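You operate a simulated robot arm through the tools that you are given. There is no shell and no other tool. Be economical: measure what you need, move in short steps, check, and stop when the job is done.

Carry out the task below with a simulated robot arm. There is one attempt and no reset: what you move stays moved.

JOB
Take the shut pink box and put it on the top of the wash table. Stack the M white size block from the top of the packing table on top of the L white size block. Put the 10 A white fuse from the top of the packing table on top of the bolts box and the 6 A white fuse on top of the green spool. Take the white spool and put it on top of the grey pad. Take the blue spool and leave it on the red cabinet top. Open the left packing drawer, take the grey corner piece on the top of the set-up table and put it away in the inside of the left packing drawer, then shut the drawer. Take the teal vacuum and put it on the top of the packing table. Fetch the beige corner piece and set it on top of the covers canister. Open the sealer table drawer. Any order will do. Set down upright: white spool.

Only the result counts: the job must be done as asked and must still hold three seconds after the hand-in. Knocking over, shifting, dropping, spilling or breaking anything else fails it. Lids that push on must go on centred and level and be pressed home; caps that screw on are set level and turned clockwise until they are tight.

ROBOT AND FRAMES
A 7-joint arm with a fingered hand on a trunk, on a base that drives. Base frame: it is fixed to the floor where the robot stands at the start and does not move with it; the origin is under the middle of the robot, x ahead of it, y to its left, z up. Lengths are in mm, angles in degrees, forces in N, time in s.
Its first joint turns from -149.0 to 149.0 degrees. Places, roughly: beige corner piece (6x6x5 cm) [1200, -2500, 800]; blue spool (7x7x6 cm) [1100, -2100, 800]; bolts box [500, -1000, 750]; covers canister [1000, -2000, 750]; green spool (5x5x6 cm) [1100, -1100, 800]; grey corner piece (6x6x5 cm) [900, -1900, 800]; grey pad (6x9x5 cm) [900, -1800, 800]; inside of the left packing drawer [1000, -800, 700]; left packing drawer [1100, -800, 700]; red cabinet top [-1700, 1100, 900]; sealer table drawer [5800, 3200, 700]; shut pink box [500, -250, 1500]; teal vacuum [1000, -2500, 750]; top of the packing table [800, -400, 800]; top of the wash table [-1600, 2200, 900]; white fuse [1000, -1250, 750]; white size block [750, -500, 750]; white spool (5x5x6 cm) [1200, -1800, 800]. Payload 3.5 kg.
The TCP is the grasp point between the finger pads, 30 mm short of the fingertips. In the tool frame z runs along the fingers and y along their closing line. The gripper opens to 104 mm. The gripper's body begins 35 mm behind the TCP. The gripper is a hand of 4 fingers: y runs from the thumb to the fingers, the wrist lies at [-15, -110, -186] in the tool frame.
Orientation is that of the tool frame in the base frame, as [roll, pitch, yaw] about the fixed x, y, z axes, in that order (R = Rz(yaw) Ry(pitch) Rx(roll)). With the fingers straight down and the wrist toward the robot, the tool's x, y and z point along [0, 1, 0], [1, 0, 0] and [0, 0, -1] of the base frame.

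CONTROLS
- The arm moves only by the tool apply_moves. Its argument "plan" is one flat list of numbers, 6 for each row, row after row: the shift along the tool's x, y, z in mm, then the turn, a rotation vector about the tool's x, y, z in degrees. In form: [dx, dy, dz, wx, wy, wz, dx, dy, dz, wx, wy, wz, ...]. A call has 1 to 20 rows; each row is the pose to reach, as a shift and turn from the pose commanded when the call began, along the tool's axes at that moment. A row lasts 0.2 s, in which the tool goes at most 50 mm and 8.6 degrees; a call with a longer step from one row to the next is refused whole. A pose out of reach is approached as far as the arm can. The call stops where the force on the tool passes 40 N (or 10 N more than at its start, if that is more) or the arm is blocked; 0.2 s more then pass. In this call time passes only in rows, and 0.2 s behind the last. The reply holds the time, the measured pose of the TCP, the force on the tool along the base axes, the opening and the grip force, in the units named above and with some noise, with the torque about the TCP (base axes, N m) and any sound that the robot's microphone picked up.
- Cameras (640 x 400 px; columns grow to the right, rows downward): "scene" is now at [18.1, 123.5, 1624.1]; the picture's right is [-0.60, -0.80, 0.00], its down [-0.59, 0.44, -0.68] and it looks along [0.55, -0.41, -0.73] (base axes); focal length 276 px, centre (320, 200). "wrist" rides on the gripper at [61, -92, -130] in the tool frame; the picture's right is [-0.81, 0.28, -0.52], its down [-0.53, -0.71, 0.46] and it looks along [-0.24, 0.64, 0.72] (tool axes); focal length 275 px, centre (320, 200). There is no depth. A picture from a camera that has moved, and an enlarged one, comes with that camera's place and axes in the base frame and with its lens.
- snapshot(camera): a new picture of that camera. No time passes.
- slide_trunk(by): slides the trunk up (or, below 0, down) by that many mm; the arm and the scene camera ride with it, the base frame stays. It gives what a move gives, with no picture.
- roll_base(legs): drives the robot by 1 to 6 legs, each [ahead, left, turn to the left] in mm, mm and degrees, along the robot's own axes; the way and the turn of a leg run together, so that a leg with both is an arc; at most 1500 mm and 180 degrees a leg. The arm and the cameras ride along, it lands a little off, and it stops where it bumps. It gives what a move gives.
- set_fingers(index, middle, ring, thumb_bend, thumb_turn): sets how far each is bent, from 0 (flat) to 1 (curled in); at 0.3 the hand is open as for a grip, at 0.7 the pads meet at the TCP. One left out holds its place. A second passes; each finger stops where it meets its share of the squeeze, and holds until it gets a number again. It is the only way to open and close the hand. It gives what a move gives, with no picture; readings hold the bend of each and the force on the fingers (four entries, about 0 where the hand has none), thumb and palm. thumb_turn goes from beside the hand (0) to across from the fingers (1), as for a grip.
- head_to(pan, tilt): turns the head with the scene camera to pan (to the left, within 155 degrees either way) and tilt (down, from -29 to 69), counted from straight ahead of the robot. It gives what a move gives.
- zoom(camera, box): a new picture of the part [left, top, right, bottom] of that camera's present view, enlarged. No time passes.
- close_job(): hands the job in; it is judged then, once.

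Work in short steps. Places have to be worked out from the pictures, the camera data and where the tool is seen: move nearer, look again, correct. Check each grasp and each placing, and mend what went wrong. You have 535 turns and 318 pictures in all, those below and enlarged ones among them. Open the gripper and draw the arm clear of the work before you hand the job in, unless the task says otherwise.

The tools are called as name(argument=value, ...) on one line, values as JSON. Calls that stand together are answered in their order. apply_moves: Moves the arm, as the interface text tells. Its arguments: {"type":"object","properties":{"plan":{"type":"array","items":{"type":"number"}}},"required":["plan"]} The other tools are called the same way: slide_trunk (by) slides the trunk up or down; set_fingers (index, middle, ring, thumb_bend, thumb_turn) moves the fingers one by one; roll_base (legs) drives the base; head_to (pan, tilt) turns the head that bears the scene camera; snapshot (camera) takes a picture; zoom (camera, box) takes an enlarged picture of a part of a camera's view; close_job () hands the job in.

At the start:

```text
t: 0.0
position: [359.2, -437.3, 1000.2]
tcp_rot: [180.0, 0.0, 89.9]
contact_force: [0.9, 0.3, 0.3]
wrist_torque: [0.01, -0.03, -0.03]
opening: 103.9
gripper_force: 0.1
shape: jaw
bend: [0.3, 0.3, 0.3, 0.3, 0.98]
finger forces: [0.1, 0.1, 0.0, 0.0, 0.0, 0.0]
trunk travel left (down, up): [-675.0, 35.0]
robot x, y, heading: [0.0, -1.3, -0.1]
head pan, tilt: [-36.8, 47.1]
```

scene: 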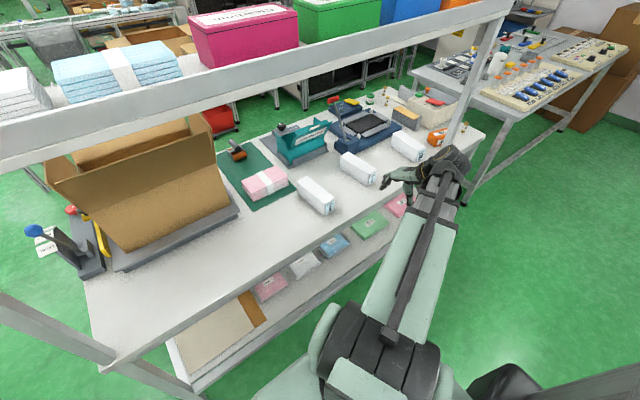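
wrist: 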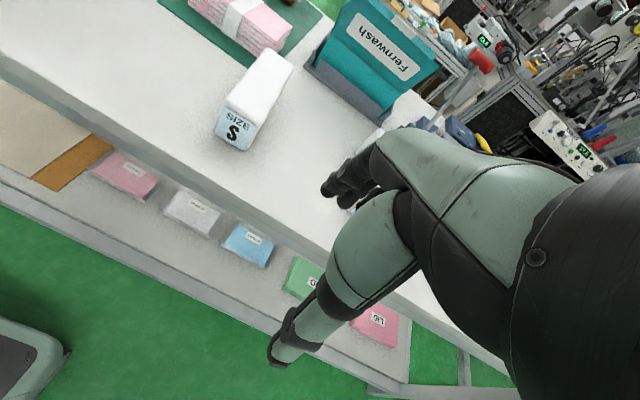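

I start by surveying: the packing table lies ahead to the right with white size blocks; I zoom in on it and on the shelf.

zoom(camera="scene", box=[200, 80, 500, 267])

zoom(camera="scene", box=[400, 0, 640, 150])

```text
2.13 times, centred on (350, 174) of scene
camera zoom: at [18.1, 123.5, 1624.1], right [-0.6, -0.8, 0.0], down [-0.59, 0.44, -0.68], along [0.55, -0.41, -0.73], focal length 588 px, centre (256, 256)
```

zoom: 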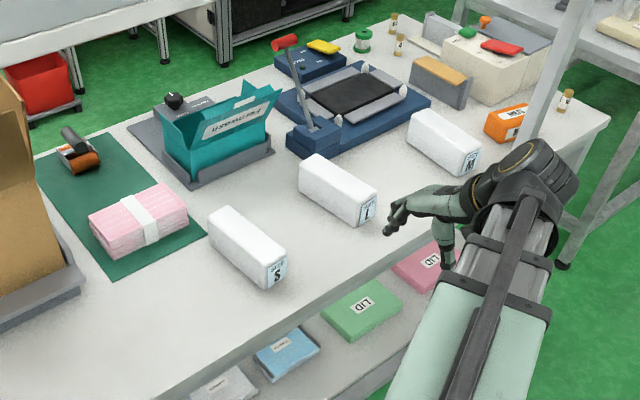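

```text
2.67 times, centred on (520, 75) of scene
camera zoom: at [18.1, 123.5, 1624.1], right [-0.6, -0.8, 0.0], down [-0.59, 0.44, -0.68], along [0.55, -0.41, -0.73], focal length 736 px, centre (-213, 533)
```

zoom: 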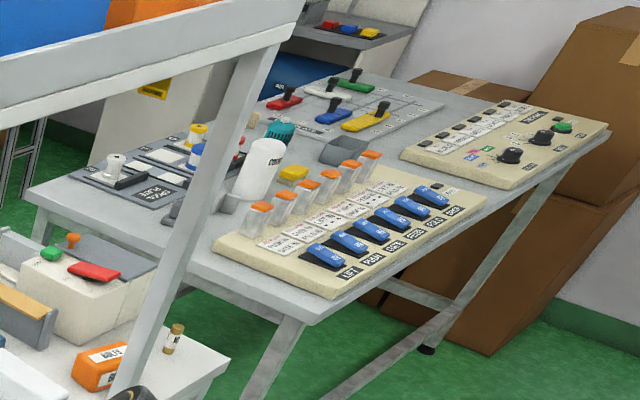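

The three size blocks read S, L, M from left to right; I turn the head for a wider survey.

head_to(pan=-70, tilt=25)

snapshot(camera="scene")

head_to(pan=0, tilt=15)

snapshot(camera="scene")

head_to(pan=70, tilt=20)

snapshot(camera="scene")

head_to(pan=140, tilt=20)

snapshot(camera="scene")

head_to(pan=-140, tilt=20)

snapshot(camera="scene")

```text
t: 1.0
position: [359.6, -437.2, 1000.1]
tcp_rot: [-180.0, 0.0, 90.0]
contact_force: [0.6, -0.1, -0.8]
wrist_torque: [-0.03, 0.0, -0.01]
opening: 103.4
gripper_force: 0.1
shape: jaw
bend: [0.3, 0.3, 0.3, 0.3, 0.98]
finger forces: [0.0, 0.0, 0.0, 0.0, 0.0, 0.0]
trunk travel left (down, up): [-675.0, 35.0]
robot x, y, heading: [-1.2, 2.4, 0.1]
head pan, tilt: [-70.0, 25.0]
```

```text
313 pictures are left
camera scene: at [-14.0, 84.6, 1657.6], right [-0.94, -0.34, 0.0], down [-0.14, 0.4, -0.91], along [0.31, -0.85, -0.42], focal length 276 px, centre (320, 200)
```

scene: 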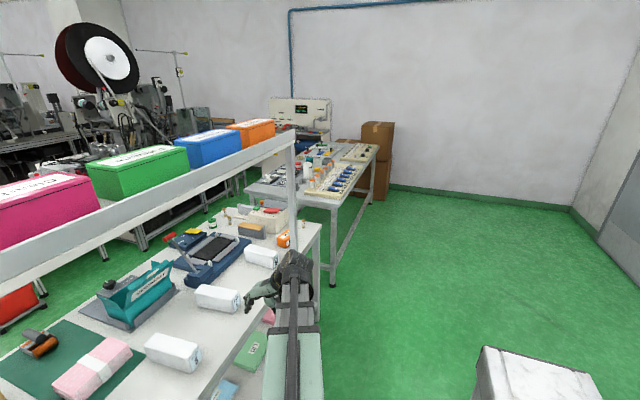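

```text
t: 2.4
position: [359.8, -437.7, 999.9]
tcp_rot: [180.0, 0.1, 89.9]
contact_force: [0.5, 0.3, 0.0]
wrist_torque: [-0.01, 0.01, 0.0]
opening: 103.4
gripper_force: 0.0
shape: jaw
bend: [0.3, 0.3, 0.3, 0.3, 0.98]
finger forces: [0.0, 0.0, 0.1, 0.1, 0.1, 0.0]
trunk travel left (down, up): [-675.0, 35.0]
robot x, y, heading: [0.4, 4.6, -0.1]
head pan, tilt: [0.0, 15.0]
```

```text
312 pictures are left
camera scene: at [47.8, 171.1, 1673.9], right [0.0, -1.0, 0.0], down [-0.26, 0.0, -0.97], along [0.97, 0.0, -0.26], focal length 276 px, centre (320, 200)
```

scene: 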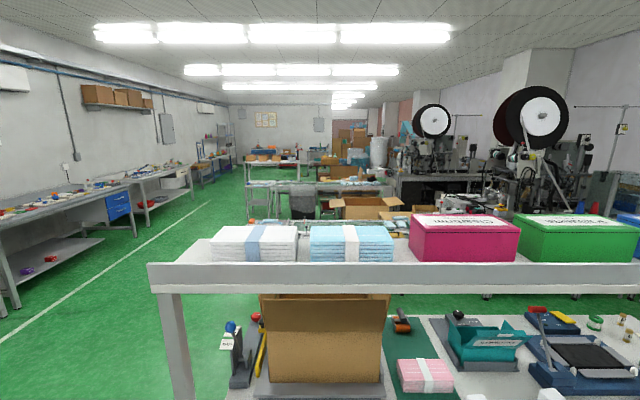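

```text
t: 3.8
position: [359.1, -437.5, 999.6]
tcp_rot: [-179.9, 0.1, 90.0]
contact_force: [-0.1, 0.0, -0.3]
wrist_torque: [0.0, -0.02, 0.01]
opening: 103.7
gripper_force: 0.0
shape: jaw
bend: [0.3, 0.3, 0.3, 0.3, 0.98]
finger forces: [0.1, 0.0, 0.1, 0.0, 0.0, 0.0]
trunk travel left (down, up): [-675.0, 35.0]
robot x, y, heading: [1.4, -3.0, -0.2]
head pan, tilt: [70.0, 20.0]
```

```text
311 pictures are left
camera scene: at [-13.7, 258.7, 1665.8], right [0.94, -0.34, 0.0], down [-0.12, -0.32, -0.94], along [0.32, 0.88, -0.34], focal length 276 px, centre (320, 200)
```

scene: 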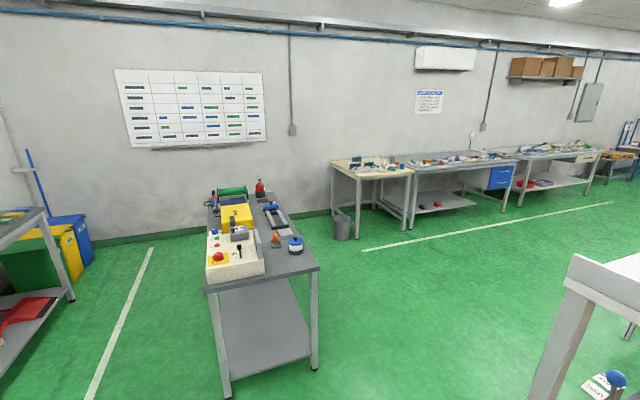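

```text
t: 5.2
position: [359.3, -438.6, 1000.2]
tcp_rot: [179.9, 0.0, 90.0]
contact_force: [0.2, -0.4, -0.6]
wrist_torque: [0.01, 0.0, -0.01]
opening: 103.6
gripper_force: 0.1
shape: jaw
bend: [0.3, 0.3, 0.3, 0.3, 0.98]
finger forces: [0.0, 0.0, 0.0, 0.0, 0.0, 0.1]
trunk travel left (down, up): [-675.0, 35.0]
robot x, y, heading: [2.4, 1.4, 0.0]
head pan, tilt: [140.0, 20.0]
```

```text
310 pictures are left
camera scene: at [-116.9, 231.1, 1665.8], right [0.64, 0.77, 0.0], down [0.26, -0.22, -0.94], along [-0.72, 0.6, -0.34], focal length 276 px, centre (320, 200)
```

scene: 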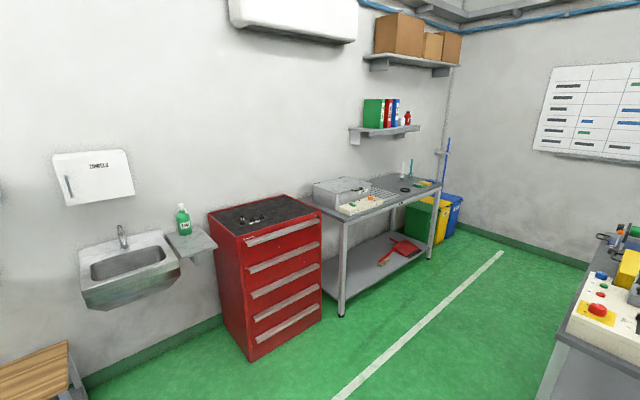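

```text
t: 9.1
position: [359.6, -436.9, 1000.2]
tcp_rot: [180.0, 0.0, 90.0]
contact_force: [-0.5, -0.4, -0.5]
wrist_torque: [0.01, 0.06, 0.02]
opening: 103.8
gripper_force: 0.1
shape: jaw
bend: [0.3, 0.3, 0.3, 0.3, 0.98]
finger forces: [0.0, 0.0, 0.0, 0.1, 0.0, 0.0]
trunk travel left (down, up): [-675.0, 35.0]
robot x, y, heading: [2.5, -2.0, 0.0]
head pan, tilt: [-140.0, 20.0]
```

```text
309 pictures are left
camera scene: at [-116.9, 111.3, 1665.8], right [-0.64, 0.77, 0.0], down [0.26, 0.22, -0.94], along [-0.72, -0.6, -0.34], focal length 276 px, centre (320, 200)
```

scene: 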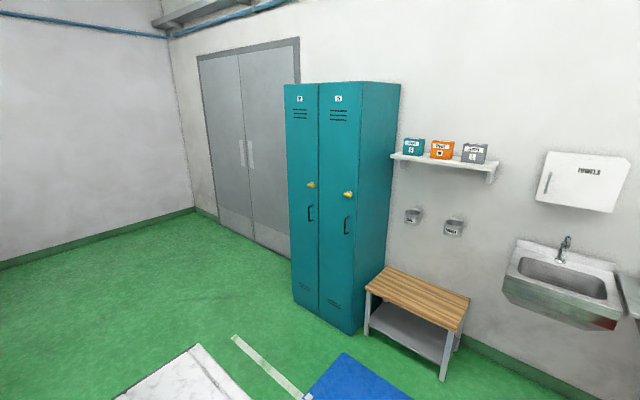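

I need a view of the white/blue things on the floor behind right, and closer zooms of the set-up table.

head_to(pan=-120, tilt=50)

snapshot(camera="scene")

head_to(pan=160, tilt=50)

snapshot(camera="scene")

head_to(pan=-30, tilt=15)

snapshot(camera="scene")

```text
t: 10.0
position: [358.7, -437.4, 999.4]
tcp_rot: [-180.0, 0.0, 90.0]
contact_force: [-0.3, -0.3, -0.2]
wrist_torque: [-0.03, 0.02, -0.02]
opening: 103.7
gripper_force: 0.1
shape: jaw
bend: [0.3, 0.3, 0.3, 0.3, 0.98]
finger forces: [0.0, 0.1, 0.1, 0.0, 0.0, 0.0]
trunk travel left (down, up): [-675.0, 35.0]
robot x, y, heading: [0.4, -0.7, -0.0]
head pan, tilt: [-120.0, 50.0]
```

```text
308 pictures are left
camera scene: at [-84.1, 104.5, 1620.3], right [-0.87, 0.5, 0.0], down [0.38, 0.66, -0.64], along [-0.32, -0.56, -0.77], focal length 276 px, centre (320, 200)
```

scene: 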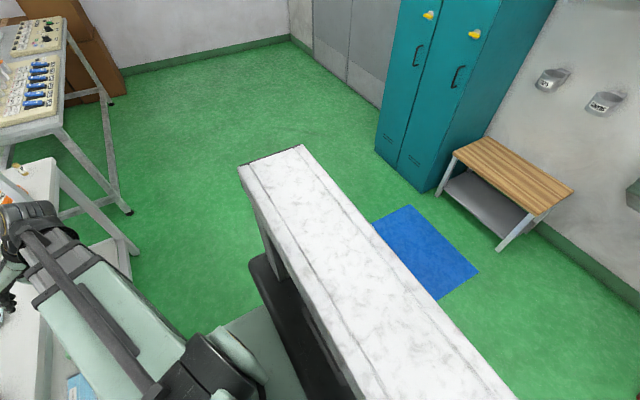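

```text
t: 13.8
position: [358.8, -438.6, 999.2]
tcp_rot: [180.0, 0.0, 90.1]
contact_force: [0.5, 0.2, -0.5]
wrist_torque: [-0.02, 0.01, -0.01]
opening: 103.5
gripper_force: 0.0
shape: jaw
bend: [0.3, 0.3, 0.3, 0.3, 0.98]
finger forces: [0.1, 0.0, 0.0, 0.0, 0.0, 0.1]
trunk travel left (down, up): [-675.0, 35.0]
robot x, y, heading: [-1.1, 0.8, -0.3]
head pan, tilt: [154.7, 50.0]
```

```text
307 pictures are left
camera scene: at [-115.2, 204.1, 1620.2], right [0.43, 0.9, 0.0], down [0.69, -0.33, -0.64], along [-0.58, 0.27, -0.77], focal length 276 px, centre (320, 200)
```

scene: 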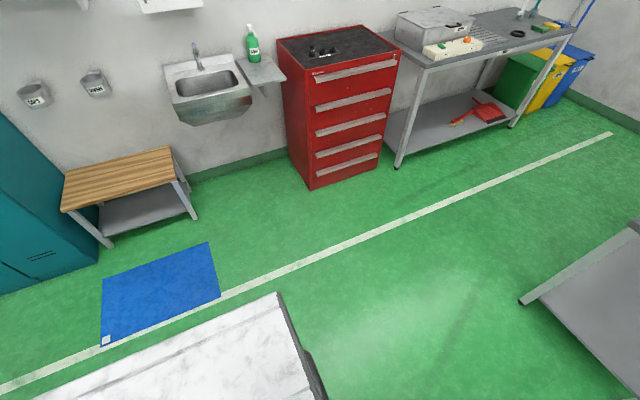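

```text
t: 16.6
position: [358.3, -437.9, 999.6]
tcp_rot: [-179.9, 0.0, 90.0]
contact_force: [0.0, -0.3, 0.2]
wrist_torque: [0.03, -0.02, 0.0]
opening: 103.6
gripper_force: 0.0
shape: jaw
bend: [0.3, 0.3, 0.3, 0.3, 0.98]
finger forces: [0.0, 0.0, 0.1, 0.0, 0.0, 0.1]
trunk travel left (down, up): [-675.0, 35.0]
robot x, y, heading: [-1.5, 1.2, -0.1]
head pan, tilt: [-30.0, 15.0]
```

```text
306 pictures are left
camera scene: at [35.3, 124.5, 1673.9], right [-0.5, -0.87, 0.0], down [-0.22, 0.13, -0.97], along [0.84, -0.48, -0.26], focal length 276 px, centre (320, 200)
```

scene: 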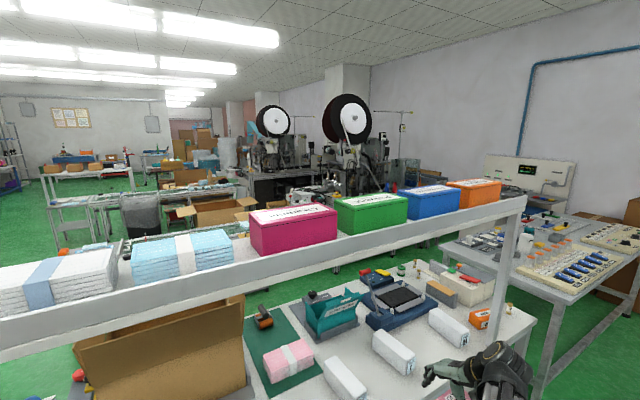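

The slab is the robot's own column; floor is clear. I drive right to stand facing the middle of the blocks and look again.

roll_base(legs=[[0, -750, 0]])

head_to(pan=0, tilt=45)

snapshot(camera="scene")

snapshot(camera="wrist")

```text
t: 20.7
position: [369.9, -1185.8, 999.6]
tcp_rot: [-180.0, -0.1, 90.9]
contact_force: [-0.4, -0.8, -0.6]
wrist_torque: [-0.06, -0.01, 0.03]
opening: 103.5
gripper_force: 0.0
shape: jaw
bend: [0.3, 0.3, 0.3, 0.3, 0.98]
finger forces: [0.0, 0.0, 0.0, 0.1, 0.0, 0.0]
trunk travel left (down, up): [-675.0, 35.0]
robot x, y, heading: [2.6, -753.0, 0.6]
head pan, tilt: [-30.0, 15.0]
```

```text
t: 21.6
position: [370.1, -1185.8, 1000.5]
tcp_rot: [-179.9, 0.1, 90.9]
contact_force: [0.7, 0.4, 0.3]
wrist_torque: [-0.03, -0.01, 0.01]
opening: 103.5
gripper_force: 0.0
shape: jaw
bend: [0.3, 0.3, 0.3, 0.3, 0.98]
finger forces: [0.0, 0.0, 0.1, 0.0, 0.0, 0.0]
trunk travel left (down, up): [-675.0, 35.0]
robot x, y, heading: [1.7, -752.4, 0.8]
head pan, tilt: [0.0, 45.0]
```

```text
305 pictures are left
camera scene: at [38.6, -581.3, 1627.2], right [0.01, -1.0, 0.0], down [-0.71, -0.01, -0.71], along [0.71, 0.01, -0.71], focal length 276 px, centre (320, 200)
```

scene: 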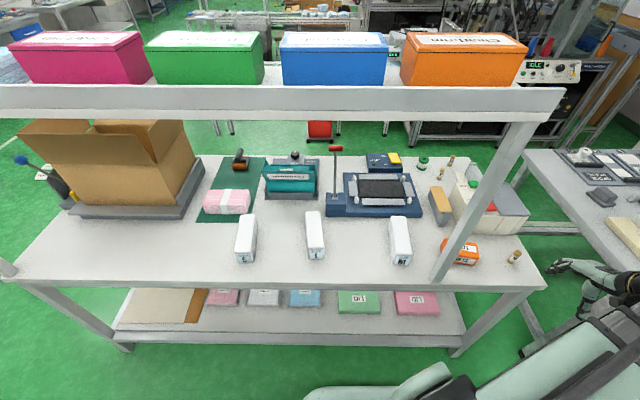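

```text
304 pictures are left
camera wrist: at [278.4, -1125.1, 1129.8], right [0.29, -0.81, 0.52], down [-0.71, -0.54, -0.46], along [0.65, -0.23, -0.72], focal length 275 px, centre (320, 200)
```

wrist: 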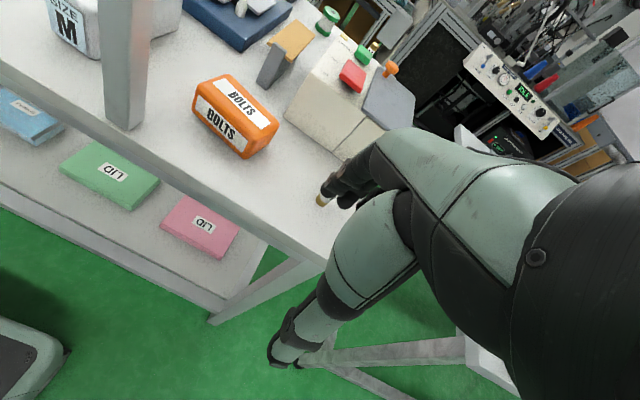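

Now the layout is clear: front post near y≈-965, x≈520, table top z≈770. I zoom in on the fuses and the spools.

zoom(camera="scene", box=[380, 140, 540, 280])

zoom(camera="scene", box=[400, 145, 480, 195])

zoom(camera="scene", box=[220, 195, 430, 285])

```text
2.86 times, centred on (460, 210) of scene
camera zoom: at [38.6, -581.3, 1627.2], right [0.01, -1.0, 0.0], down [-0.71, -0.01, -0.71], along [0.71, 0.01, -0.71], focal length 788 px, centre (-80, 171)
```

zoom: 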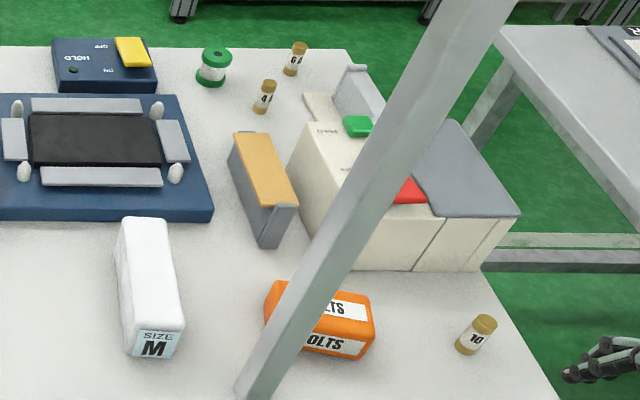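

```text
8.00 times, centred on (440, 170) of scene
camera zoom: at [38.6, -581.3, 1627.2], right [0.01, -1.0, 0.0], down [-0.71, -0.01, -0.71], along [0.71, 0.01, -0.71], focal length 2207 px, centre (-640, 440)
```

zoom: 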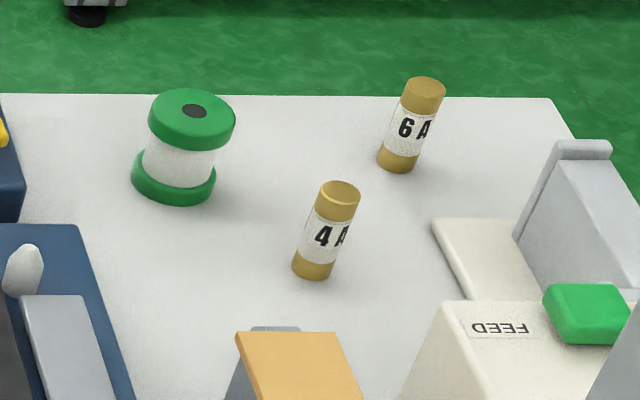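

```text
3.05 times, centred on (325, 240) of scene
camera zoom: at [38.6, -581.3, 1627.2], right [0.01, -1.0, 0.0], down [-0.71, -0.01, -0.71], along [0.71, 0.01, -0.71], focal length 841 px, centre (305, 78)
```

zoom: 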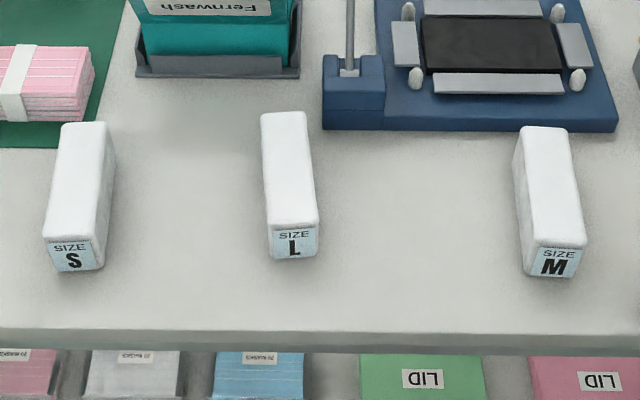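

Fuses are 10 A near the bolts box, 6 A at the back (4 A is a decoy). I back off, reorient the hand in free air with its closing line across y, then will drive in toward block M at about (660, -868).

roll_base(legs=[[-300, 0, -0.7]])

apply_moves(plan=[26, 24, 0, 0, 0, 7.5, 53, 48, 0, 0, 0, 15, 80, 72, 0, 0, 0, 22.5, 106, 97, 0, 0, 0, 30, 132, 121, 0, 0, 0, 37.5, 159, 145, 0, 0, 0, 45, 185, 169, 0, 0, 0, 52.5, 212, 193, 0, 0, 0, 60, 238, 217, 0, 0, 0, 67.5, 265, 242, 0, 0, 0, 75, 291, 266, 0, 0, 0, 82.5, 318, 290, 0, 0, 0, 90])

snapshot(camera="scene")

```text
t: 23.6
position: [66.6, -1192.6, 1000.6]
tcp_rot: [179.9, -0.1, 90.2]
contact_force: [-0.4, 0.1, 0.7]
wrist_torque: [0.01, -0.01, -0.01]
opening: 103.5
gripper_force: 0.1
shape: jaw
bend: [0.3, 0.3, 0.3, 0.3, 0.98]
finger forces: [0.1, 0.0, 0.1, 0.1, 0.1, 0.0]
trunk travel left (down, up): [-675.0, 35.0]
robot x, y, heading: [-297.8, -755.6, 0.3]
head pan, tilt: [0.0, 45.0]
```

```text
t: 26.2
position: [357.8, -871.5, 999.5]
tcp_rot: [180.0, 0.0, 0.0]
contact_force: [-0.3, -0.7, 0.3]
wrist_torque: [-0.01, -0.01, 0.01]
opening: 103.7
gripper_force: 0.1
shape: jaw
bend: [0.3, 0.3, 0.3, 0.3, 0.98]
finger forces: [0.0, 0.0, 0.0, 0.0, 0.1, 0.1]
trunk travel left (down, up): [-675.0, 35.0]
robot x, y, heading: [-293.5, -758.5, 0.2]
head pan, tilt: [0.0, 45.0]
```

```text
300 pictures are left
camera scene: at [-257.9, -583.8, 1627.0], right [0.0, -1.0, 0.0], down [-0.71, 0.0, -0.71], along [0.71, 0.0, -0.71], focal length 276 px, centre (320, 200)
```

scene: 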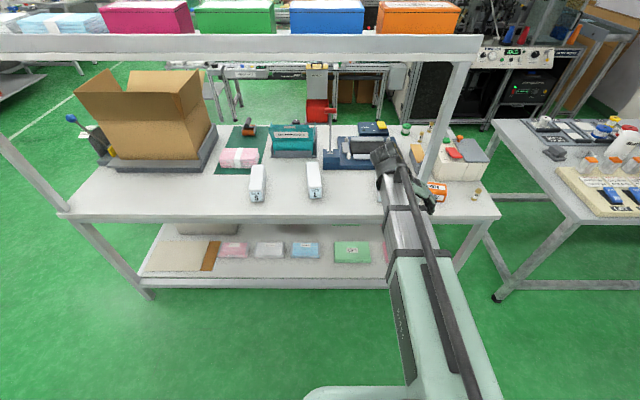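

Hand is oriented. I shift it 60 mm left to clear the post, then drive ahead 300 mm.

apply_moves(plan=[0, -30, 0, 0, 0, 0, 0, -60, 0, 0, 0, 0])

roll_base(legs=[[295, 0, 0]])

snapshot(camera="scene")

snapshot(camera="wrist")

```text
t: 26.9
position: [356.7, -813.4, 1000.1]
tcp_rot: [179.9, 0.0, 0.0]
contact_force: [-0.4, 0.9, -0.3]
wrist_torque: [0.03, -0.02, 0.0]
opening: 103.6
gripper_force: 0.0
shape: jaw
bend: [0.3, 0.3, 0.3, 0.3, 0.98]
finger forces: [0.1, 0.0, 0.0, 0.1, 0.0, 0.0]
trunk travel left (down, up): [-675.0, 35.0]
robot x, y, heading: [-296.3, -754.5, 0.0]
head pan, tilt: [0.0, 45.0]
```

```text
t: 28.9
position: [649.6, -813.0, 998.5]
tcp_rot: [-179.9, 0.0, 0.1]
contact_force: [0.2, 0.2, 0.2]
wrist_torque: [0.0, 0.02, 0.02]
opening: 103.6
gripper_force: 0.2
shape: jaw
bend: [0.3, 0.3, 0.3, 0.3, 0.98]
finger forces: [0.0, 0.0, 0.0, 0.1, 0.1, 0.0]
trunk travel left (down, up): [-675.0, 35.0]
robot x, y, heading: [-0.7, -754.5, 0.2]
head pan, tilt: [0.0, 45.0]
```

```text
299 pictures are left
camera scene: at [34.8, -583.3, 1627.1], right [0.0, -1.0, 0.0], down [-0.71, 0.0, -0.71], along [0.71, 0.0, -0.71], focal length 276 px, centre (320, 200)
```

scene: 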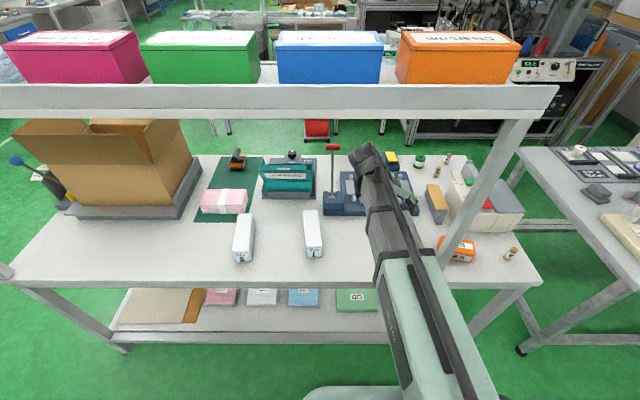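

```text
298 pictures are left
camera wrist: at [710.6, -721.0, 1129.0], right [-0.81, -0.28, 0.52], down [-0.53, 0.71, -0.46], along [-0.24, -0.65, -0.72], focal length 275 px, centre (320, 200)
```

wrist: 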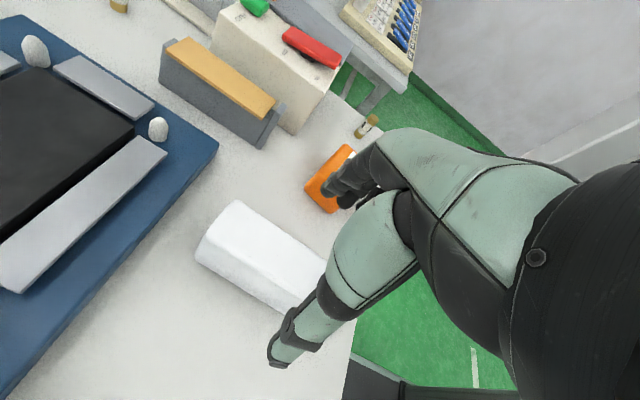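

From both views block M spans x≈570–720, centred near (645, -866), yaw about -4.6°. I move above it and descend partway to check.

apply_moves(plan=[0, 26, 0, 0, 0, 2.3, -5, 53, 0, 0, 0, 4.6, -5, 53, 40, 0, 0, 4.6, -5, 53, 75, 0, 0, 4.6])

snapshot(camera="wrist")

zoom(camera="scene", box=[300, 130, 500, 290])

```text
t: 29.9
position: [643.4, -866.1, 923.9]
tcp_rot: [180.0, -0.1, -4.5]
contact_force: [-0.8, -0.2, 1.0]
wrist_torque: [-0.03, 0.01, 0.01]
opening: 103.8
gripper_force: 0.0
shape: jaw
bend: [0.3, 0.3, 0.3, 0.3, 0.98]
finger forces: [0.0, 0.0, 0.1, 0.1, 0.0, 0.1]
trunk travel left (down, up): [-675.0, 35.0]
robot x, y, heading: [-0.9, -754.7, 0.3]
head pan, tilt: [0.0, 45.0]
```

```text
297 pictures are left
camera wrist: at [712.1, -778.9, 1054.4], right [-0.83, -0.21, 0.52], down [-0.48, 0.75, -0.46], along [-0.29, -0.62, -0.72], focal length 275 px, centre (320, 200)
```

wrist: 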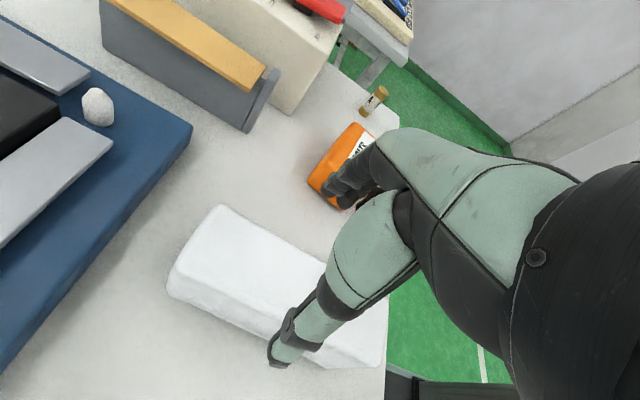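

```text
2.50 times, centred on (400, 210) of scene
camera zoom: at [34.1, -583.3, 1627.1], right [0.0, -1.0, 0.0], down [-0.71, 0.0, -0.71], along [0.71, 0.0, -0.71], focal length 690 px, centre (120, 175)
```

zoom: 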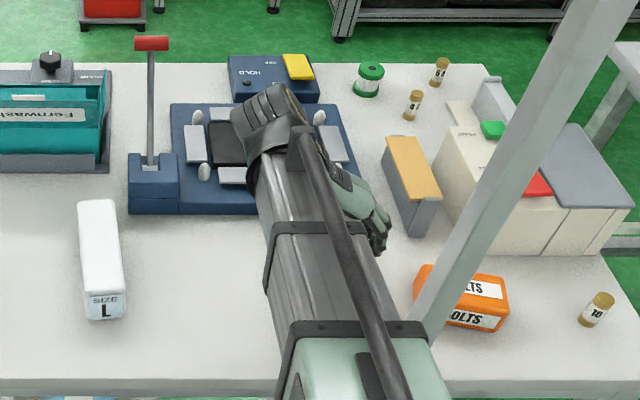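

The hand straddles block M well; I descend to about z=812, with the force guard on.

apply_moves(plan=[0, 0, 30, 0, 0, 0, 0, 0, 60, 0, 0, 0, 0, 0, 85, 0, 0, 0, 0, 0, 100, 0, 0, 0, 0, 0, 110, 0, 0, 0])

snapshot(camera="wrist")

```text
t: 30.9
position: [644.3, -867.0, 832.3]
tcp_rot: [179.7, -0.5, -4.4]
contact_force: [-2.6, 3.2, 25.4]
wrist_torque: [0.36, -0.42, -0.02]
opening: 103.9
gripper_force: 0.0
shape: jaw
bend: [0.29, 0.3, 0.3, 0.29, 0.97]
finger forces: [7.0, 0.1, 0.0, 0.1, 23.2, 0.1]
trunk travel left (down, up): [-675.0, 35.0]
robot x, y, heading: [2.8, -758.2, 0.1]
head pan, tilt: [0.0, 45.0]
stopped in row 5: the force on the tool passed its limit at 53 N (the readings are from after the stop); the commanded pose is now the measured one
```

```text
295 pictures are left
camera wrist: at [711.4, -778.4, 962.0], right [-0.83, -0.21, 0.51], down [-0.47, 0.75, -0.47], along [-0.29, -0.63, -0.72], focal length 275 px, centre (320, 200)
```

wrist: 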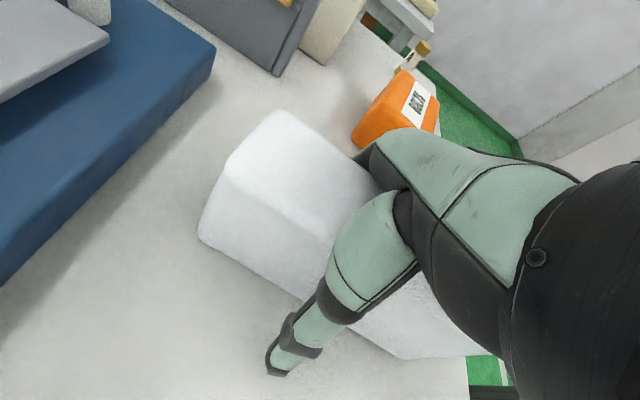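

Fingertips met the table: its top is at z≈801. With that, M centres at y≈-853, so I raise 6 mm, shift 12 mm toward +y, and close gradually.

apply_moves(plan=[0, 0, -7, 0, 0, 0, 0, -12, -7, 0, 0, 0])

set_fingers(index=0.7, middle=0.7, ring=0.7, thumb_bend=0.7)

snapshot(camera="wrist")

```text
t: 31.5
position: [645.5, -855.5, 836.5]
tcp_rot: [179.8, -0.4, -4.4]
contact_force: [-0.9, -0.1, -0.7]
wrist_torque: [0.0, -0.02, 0.02]
opening: 104.0
gripper_force: 0.1
shape: jaw
bend: [0.3, 0.3, 0.3, 0.29, 0.97]
finger forces: [2.3, 0.0, 0.0, 0.0, 2.6, 0.1]
trunk travel left (down, up): [-675.0, 35.0]
robot x, y, heading: [-2.8, -755.2, 0.1]
head pan, tilt: [0.0, 45.0]
```

```text
t: 32.5
position: [645.7, -855.6, 836.2]
tcp_rot: [179.7, -0.5, -4.4]
contact_force: [2.2, -2.2, 8.3]
wrist_torque: [-0.34, -0.02, 0.16]
opening: 56.2
gripper_force: 51.9
shape: fingers
bend: [0.43, 0.54, 0.54, 0.64, 0.96]
finger forces: [32.2, 8.8, 9.3, 0.1, 52.8, 0.0]
trunk travel left (down, up): [-675.0, 35.0]
robot x, y, heading: [-2.8, -751.0, -0.1]
head pan, tilt: [0.0, 45.0]
```

```text
294 pictures are left
camera wrist: at [713.6, -766.9, 966.3], right [-0.83, -0.21, 0.51], down [-0.47, 0.75, -0.46], along [-0.29, -0.63, -0.72], focal length 275 px, centre (320, 200)
```

wrist: 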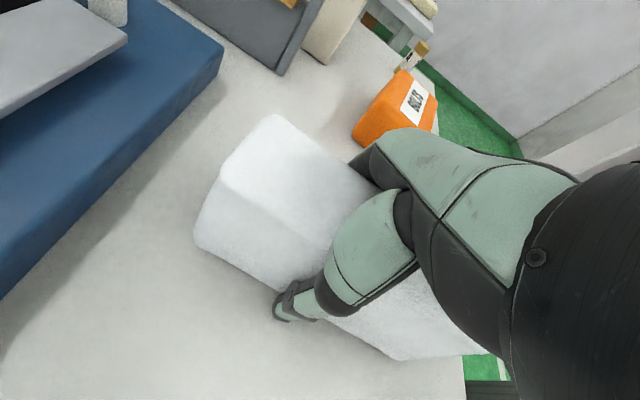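

Gripped at 56 mm with 52 N. I lift 80 mm and look.

apply_moves(plan=[0, 0, -20, 0, 0, 0, 0, 0, -50, 0, 0, 0, 0, 0, -80, 0, 0, 0])

zoom(camera="scene", box=[220, 130, 480, 290])

snapshot(camera="wrist")

```text
t: 33.3
position: [644.7, -854.5, 916.4]
tcp_rot: [179.9, -0.3, -4.4]
contact_force: [0.3, 0.6, -3.7]
wrist_torque: [0.01, -0.02, -0.02]
opening: 56.6
gripper_force: 48.4
shape: fingers
bend: [0.43, 0.55, 0.54, 0.64, 0.96]
finger forces: [30.3, 7.7, 8.2, 0.0, 50.6, 0.0]
trunk travel left (down, up): [-675.0, 35.0]
robot x, y, heading: [-4.5, -757.4, 0.0]
head pan, tilt: [0.0, 45.0]
```

```text
2.46 times, centred on (350, 210) of scene
camera zoom: at [33.9, -583.4, 1627.0], right [0.0, -1.0, 0.0], down [-0.71, 0.0, -0.71], along [0.71, 0.0, -0.71], focal length 679 px, centre (246, 175)
```

zoom: 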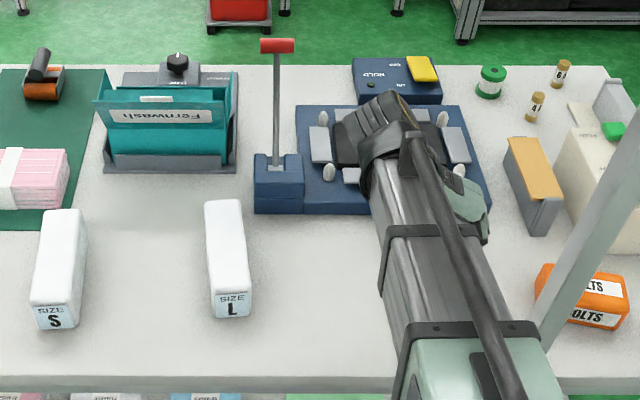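

```text
292 pictures are left
camera wrist: at [713.1, -766.6, 1046.7], right [-0.83, -0.21, 0.51], down [-0.47, 0.75, -0.46], along [-0.29, -0.63, -0.72], focal length 275 px, centre (320, 200)
```

wrist: 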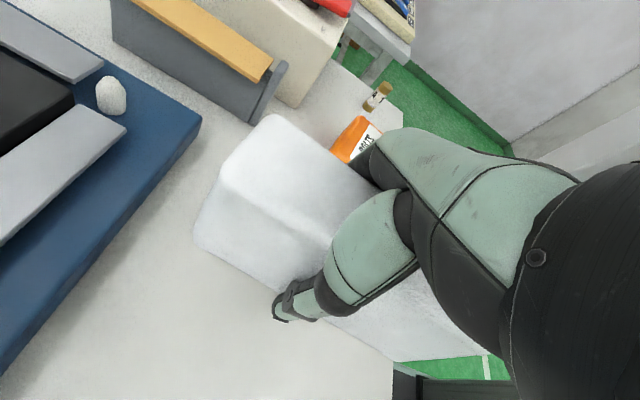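

M is held. L (table at 801) centres at about (660, -556) with yaw ≈ 6.3°, top ≈ 862; I raise and carry M over it.

apply_moves(plan=[0, 0, -30, 0, 0, 0, 1, -38, -35, 0, 0, -1.3, 1, -76, -35, 0, 0, -2.7, 2, -113, -35, 0, 0, -4, 2, -151, -35, 0, 0, -5.3, 3, -189, -35, 0, 0, -6.7, 4, -226, -35, 0, 0, -8, 4, -264, -35, 0, 0, -9.3, 5, -302, -35, 0, 0, -10.7])

zoom(camera="scene", box=[220, 130, 480, 290])

snapshot(camera="wrist")

```text
t: 35.3
position: [674.3, -551.2, 948.7]
tcp_rot: [179.8, -0.3, 6.3]
contact_force: [-0.2, 0.2, -3.1]
wrist_torque: [-0.01, 0.01, 0.01]
opening: 56.5
gripper_force: 48.0
shape: fingers
bend: [0.43, 0.55, 0.54, 0.64, 0.96]
finger forces: [30.2, 7.7, 8.1, 0.0, 49.6, 0.0]
trunk travel left (down, up): [-675.0, 35.0]
robot x, y, heading: [-1.3, -755.0, 0.1]
head pan, tilt: [0.0, 45.0]
```

```text
2.46 times, centred on (350, 210) of scene
camera zoom: at [34.3, -582.8, 1627.0], right [0.0, -1.0, 0.0], down [-0.71, 0.0, -0.71], along [0.71, 0.0, -0.71], focal length 679 px, centre (246, 175)
```

zoom: 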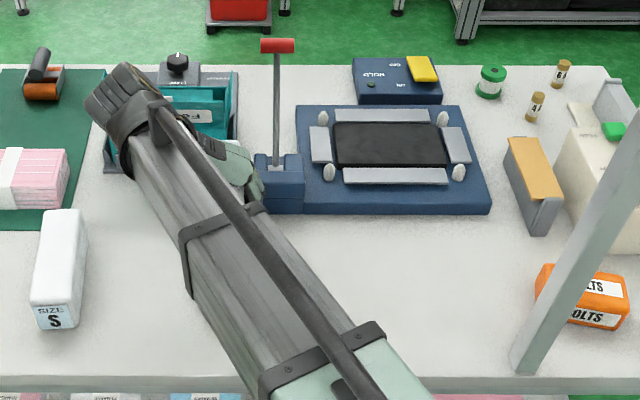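

```text
290 pictures are left
camera wrist: at [724.4, -453.1, 1078.5], right [-0.78, -0.36, 0.51], down [-0.61, 0.65, -0.46], along [-0.17, -0.67, -0.72], focal length 275 px, centre (320, 200)
```

wrist: 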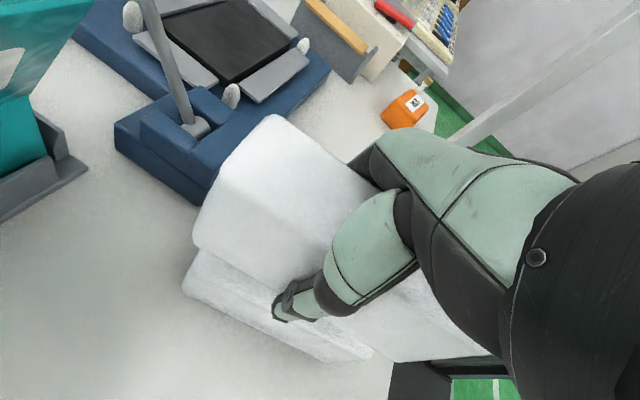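

Let me zoom to compare M's bottom edge with L's top edge.

zoom(camera="wrist", box=[160, 90, 400, 370])

```text
1.43 times, centred on (280, 230) of wrist
camera zoom: at [724.4, -453.1, 1078.5], right [-0.78, -0.36, 0.51], down [-0.61, 0.65, -0.46], along [-0.17, -0.67, -0.72], focal length 393 px, centre (377, 157)
```

zoom: 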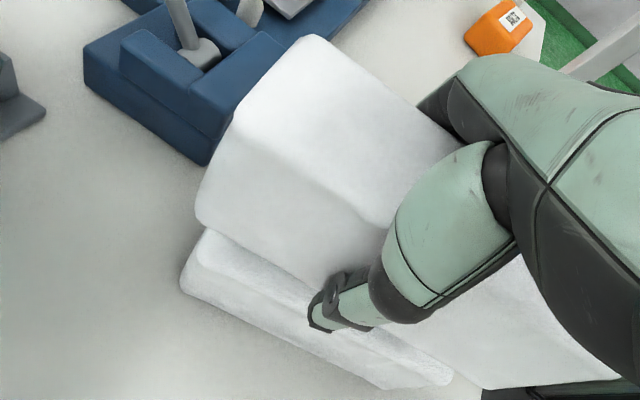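

M and L corners match within ~8 mm in x; I shift back 8 mm and lower onto L with small final steps.

apply_moves(plan=[-8, 0, 15, 0, 0, -1.5, -8, 0, 35, 0, 0, -1.5, -8, 0, 43, 0, 0, -1.5, -8, 0, 47, 0, 0, -1.5, -8, 0, 50, 0, 0, -1.5, -8, 0, 53, 0, 0, -1.5, -8, 0, 56, 0, 0, -1.5])

snapshot(camera="wrist")

```text
t: 36.2
position: [665.0, -553.6, 911.0]
tcp_rot: [179.3, -0.8, 7.9]
contact_force: [-2.1, 1.9, 26.0]
wrist_torque: [-0.69, 0.04, -0.01]
opening: 55.8
gripper_force: 54.3
shape: fingers
bend: [0.43, 0.55, 0.54, 0.65, 0.95]
finger forces: [32.9, 9.2, 9.7, 0.0, 57.6, 0.1]
trunk travel left (down, up): [-675.0, 35.0]
robot x, y, heading: [0.5, -754.3, 0.3]
head pan, tilt: [0.0, 45.0]
stopped in row 4: the force on the tool passed its limit at 47 N (the readings are from after the stop); the commanded pose is now the measured one
```

```text
288 pictures are left
camera wrist: at [712.4, -453.2, 1040.7], right [-0.77, -0.38, 0.51], down [-0.62, 0.63, -0.47], along [-0.14, -0.68, -0.72], focal length 275 px, centre (320, 200)
```

wrist: 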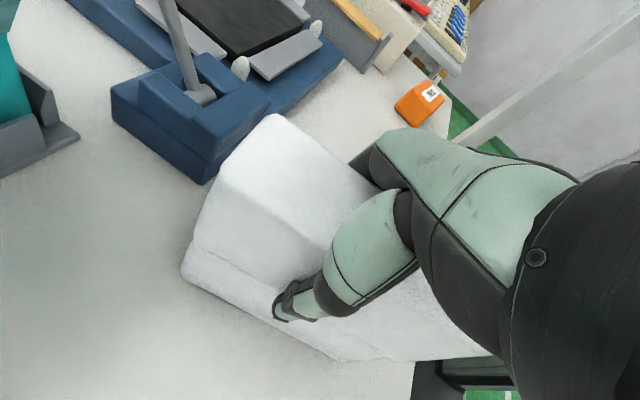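

Contact came at 911, a bit higher than expected; I zoom to see whether M sits flush on L.

zoom(camera="wrist", box=[160, 180, 320, 360])

zoom(camera="scene", box=[240, 180, 400, 290])

```text
2.22 times, centred on (240, 270) of wrist
camera zoom: at [712.4, -453.2, 1040.7], right [-0.77, -0.38, 0.51], down [-0.62, 0.63, -0.47], along [-0.14, -0.68, -0.72], focal length 612 px, centre (498, 44)
```

zoom: 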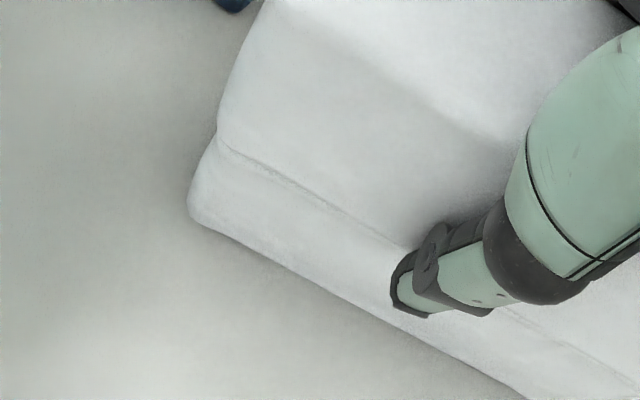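

```text
3.64 times, centred on (320, 235) of scene
camera zoom: at [31.2, -583.5, 1627.6], right [0.0, -1.0, 0.0], down [-0.71, 0.0, -0.71], along [0.71, 0.0, -0.71], focal length 1003 px, centre (320, 73)
```

zoom: 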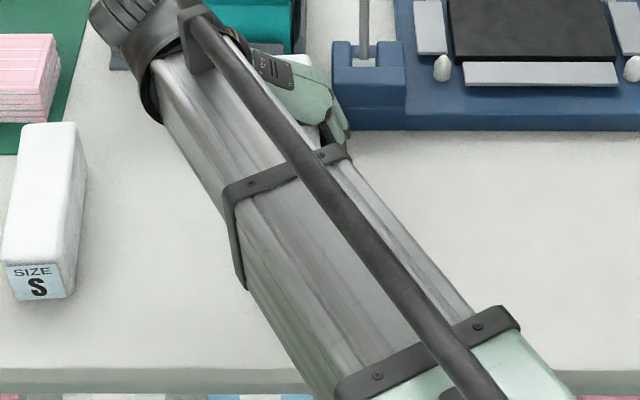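

M rests flush on L. I release.

set_fingers(index=0.35, middle=0.35, ring=0.35, thumb_bend=0.35)

snapshot(camera="wrist")

```text
t: 37.2
position: [667.1, -554.5, 908.9]
tcp_rot: [179.4, -0.8, 8.0]
contact_force: [0.9, 1.9, 21.8]
wrist_torque: [0.18, -0.13, -0.08]
opening: 95.5
gripper_force: 12.4
shape: fingers
bend: [0.33, 0.35, 0.35, 0.35, 0.97]
finger forces: [9.3, 0.0, 0.0, 0.0, 15.4, 0.1]
trunk travel left (down, up): [-675.0, 35.0]
robot x, y, heading: [-2.0, -756.9, 0.2]
head pan, tilt: [0.0, 45.0]
```

```text
285 pictures are left
camera wrist: at [713.0, -453.7, 1038.8], right [-0.77, -0.38, 0.51], down [-0.62, 0.63, -0.47], along [-0.14, -0.68, -0.72], focal length 275 px, centre (320, 200)
```

wrist: 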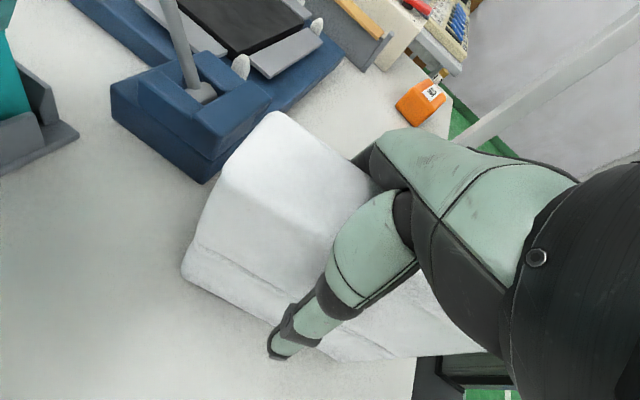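

Residual force is the palm/thumb base resting on M; I raise straight up 30 mm first, then more, and look.

apply_moves(plan=[0, 0, -5, 0, 0, 0, 0, 0, -15, 0, 0, 0, 0, 0, -40, 0, 0, 0, 0, 0, -80, 0, 0, 0])

snapshot(camera="wrist")

```text
t: 38.2
position: [666.5, -554.1, 986.5]
tcp_rot: [179.4, -0.7, 8.0]
contact_force: [0.9, -1.1, 0.3]
wrist_torque: [-0.03, 0.0, 0.02]
opening: 90.8
gripper_force: 0.1
shape: fingers
bend: [0.35, 0.35, 0.35, 0.35, 0.97]
finger forces: [0.0, 0.0, 0.1, 0.0, 0.1, 0.1]
trunk travel left (down, up): [-675.0, 35.0]
robot x, y, heading: [-1.8, -759.7, 0.4]
head pan, tilt: [0.0, 45.0]
```

```text
284 pictures are left
camera wrist: at [712.7, -452.9, 1117.6], right [-0.77, -0.38, 0.51], down [-0.62, 0.63, -0.47], along [-0.14, -0.68, -0.72], focal length 275 px, centre (320, 200)
```

wrist: 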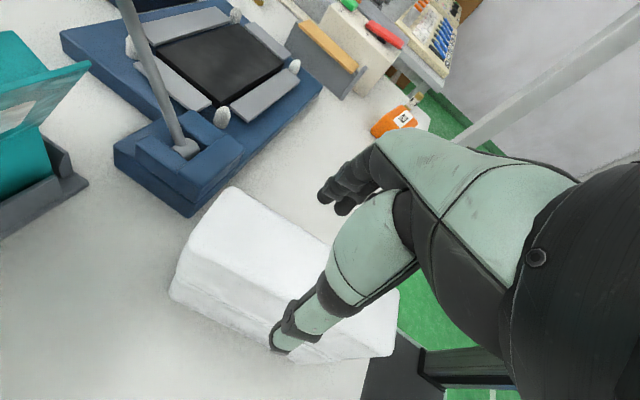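

The stack stands. I back the base out and check the stack from the scene camera.

roll_base(legs=[[-400, 0, 0]])

head_to(pan=0, tilt=35)

snapshot(camera="scene")

zoom(camera="scene", box=[240, 100, 480, 240])

```text
t: 40.7
position: [266.6, -554.3, 986.6]
tcp_rot: [179.5, -0.7, 7.9]
contact_force: [-0.3, -0.7, -0.1]
wrist_torque: [0.0, 0.0, 0.01]
opening: 90.9
gripper_force: 0.0
shape: fingers
bend: [0.35, 0.35, 0.35, 0.35, 0.97]
finger forces: [0.0, 0.0, 0.1, 0.0, 0.0, 0.1]
trunk travel left (down, up): [-675.0, 35.0]
robot x, y, heading: [-398.9, -756.5, 0.3]
head pan, tilt: [0.0, 45.0]
```

```text
t: 41.4
position: [265.9, -554.3, 987.4]
tcp_rot: [179.6, -0.7, 8.1]
contact_force: [-0.9, 0.2, -0.1]
wrist_torque: [0.02, 0.0, 0.04]
opening: 90.8
gripper_force: 0.0
shape: fingers
bend: [0.35, 0.35, 0.35, 0.35, 0.97]
finger forces: [0.1, 0.0, 0.0, 0.0, 0.0, 0.0]
trunk travel left (down, up): [-675.0, 35.0]
robot x, y, heading: [-407.2, -754.0, 0.1]
head pan, tilt: [0.0, 35.0]
```

```text
283 pictures are left
camera scene: at [-359.2, -584.3, 1641.9], right [0.0, -1.0, 0.0], down [-0.57, 0.0, -0.82], along [0.82, 0.0, -0.57], focal length 276 px, centre (320, 200)
```

scene: 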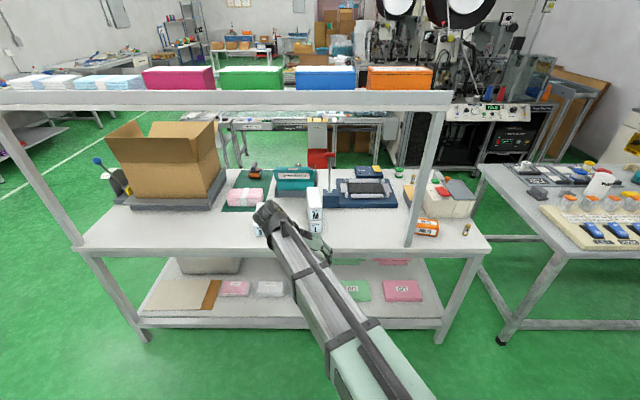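

```text
2.67 times, centred on (360, 170) of scene
camera zoom: at [-359.2, -584.3, 1641.9], right [0.0, -1.0, 0.0], down [-0.57, 0.0, -0.82], along [0.82, 0.0, -0.57], focal length 736 px, centre (213, 280)
```

zoom: 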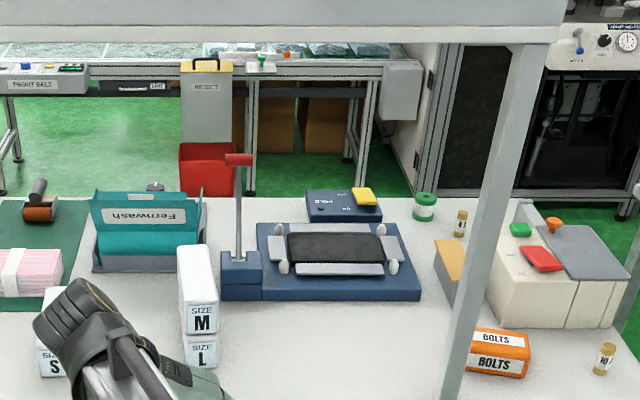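

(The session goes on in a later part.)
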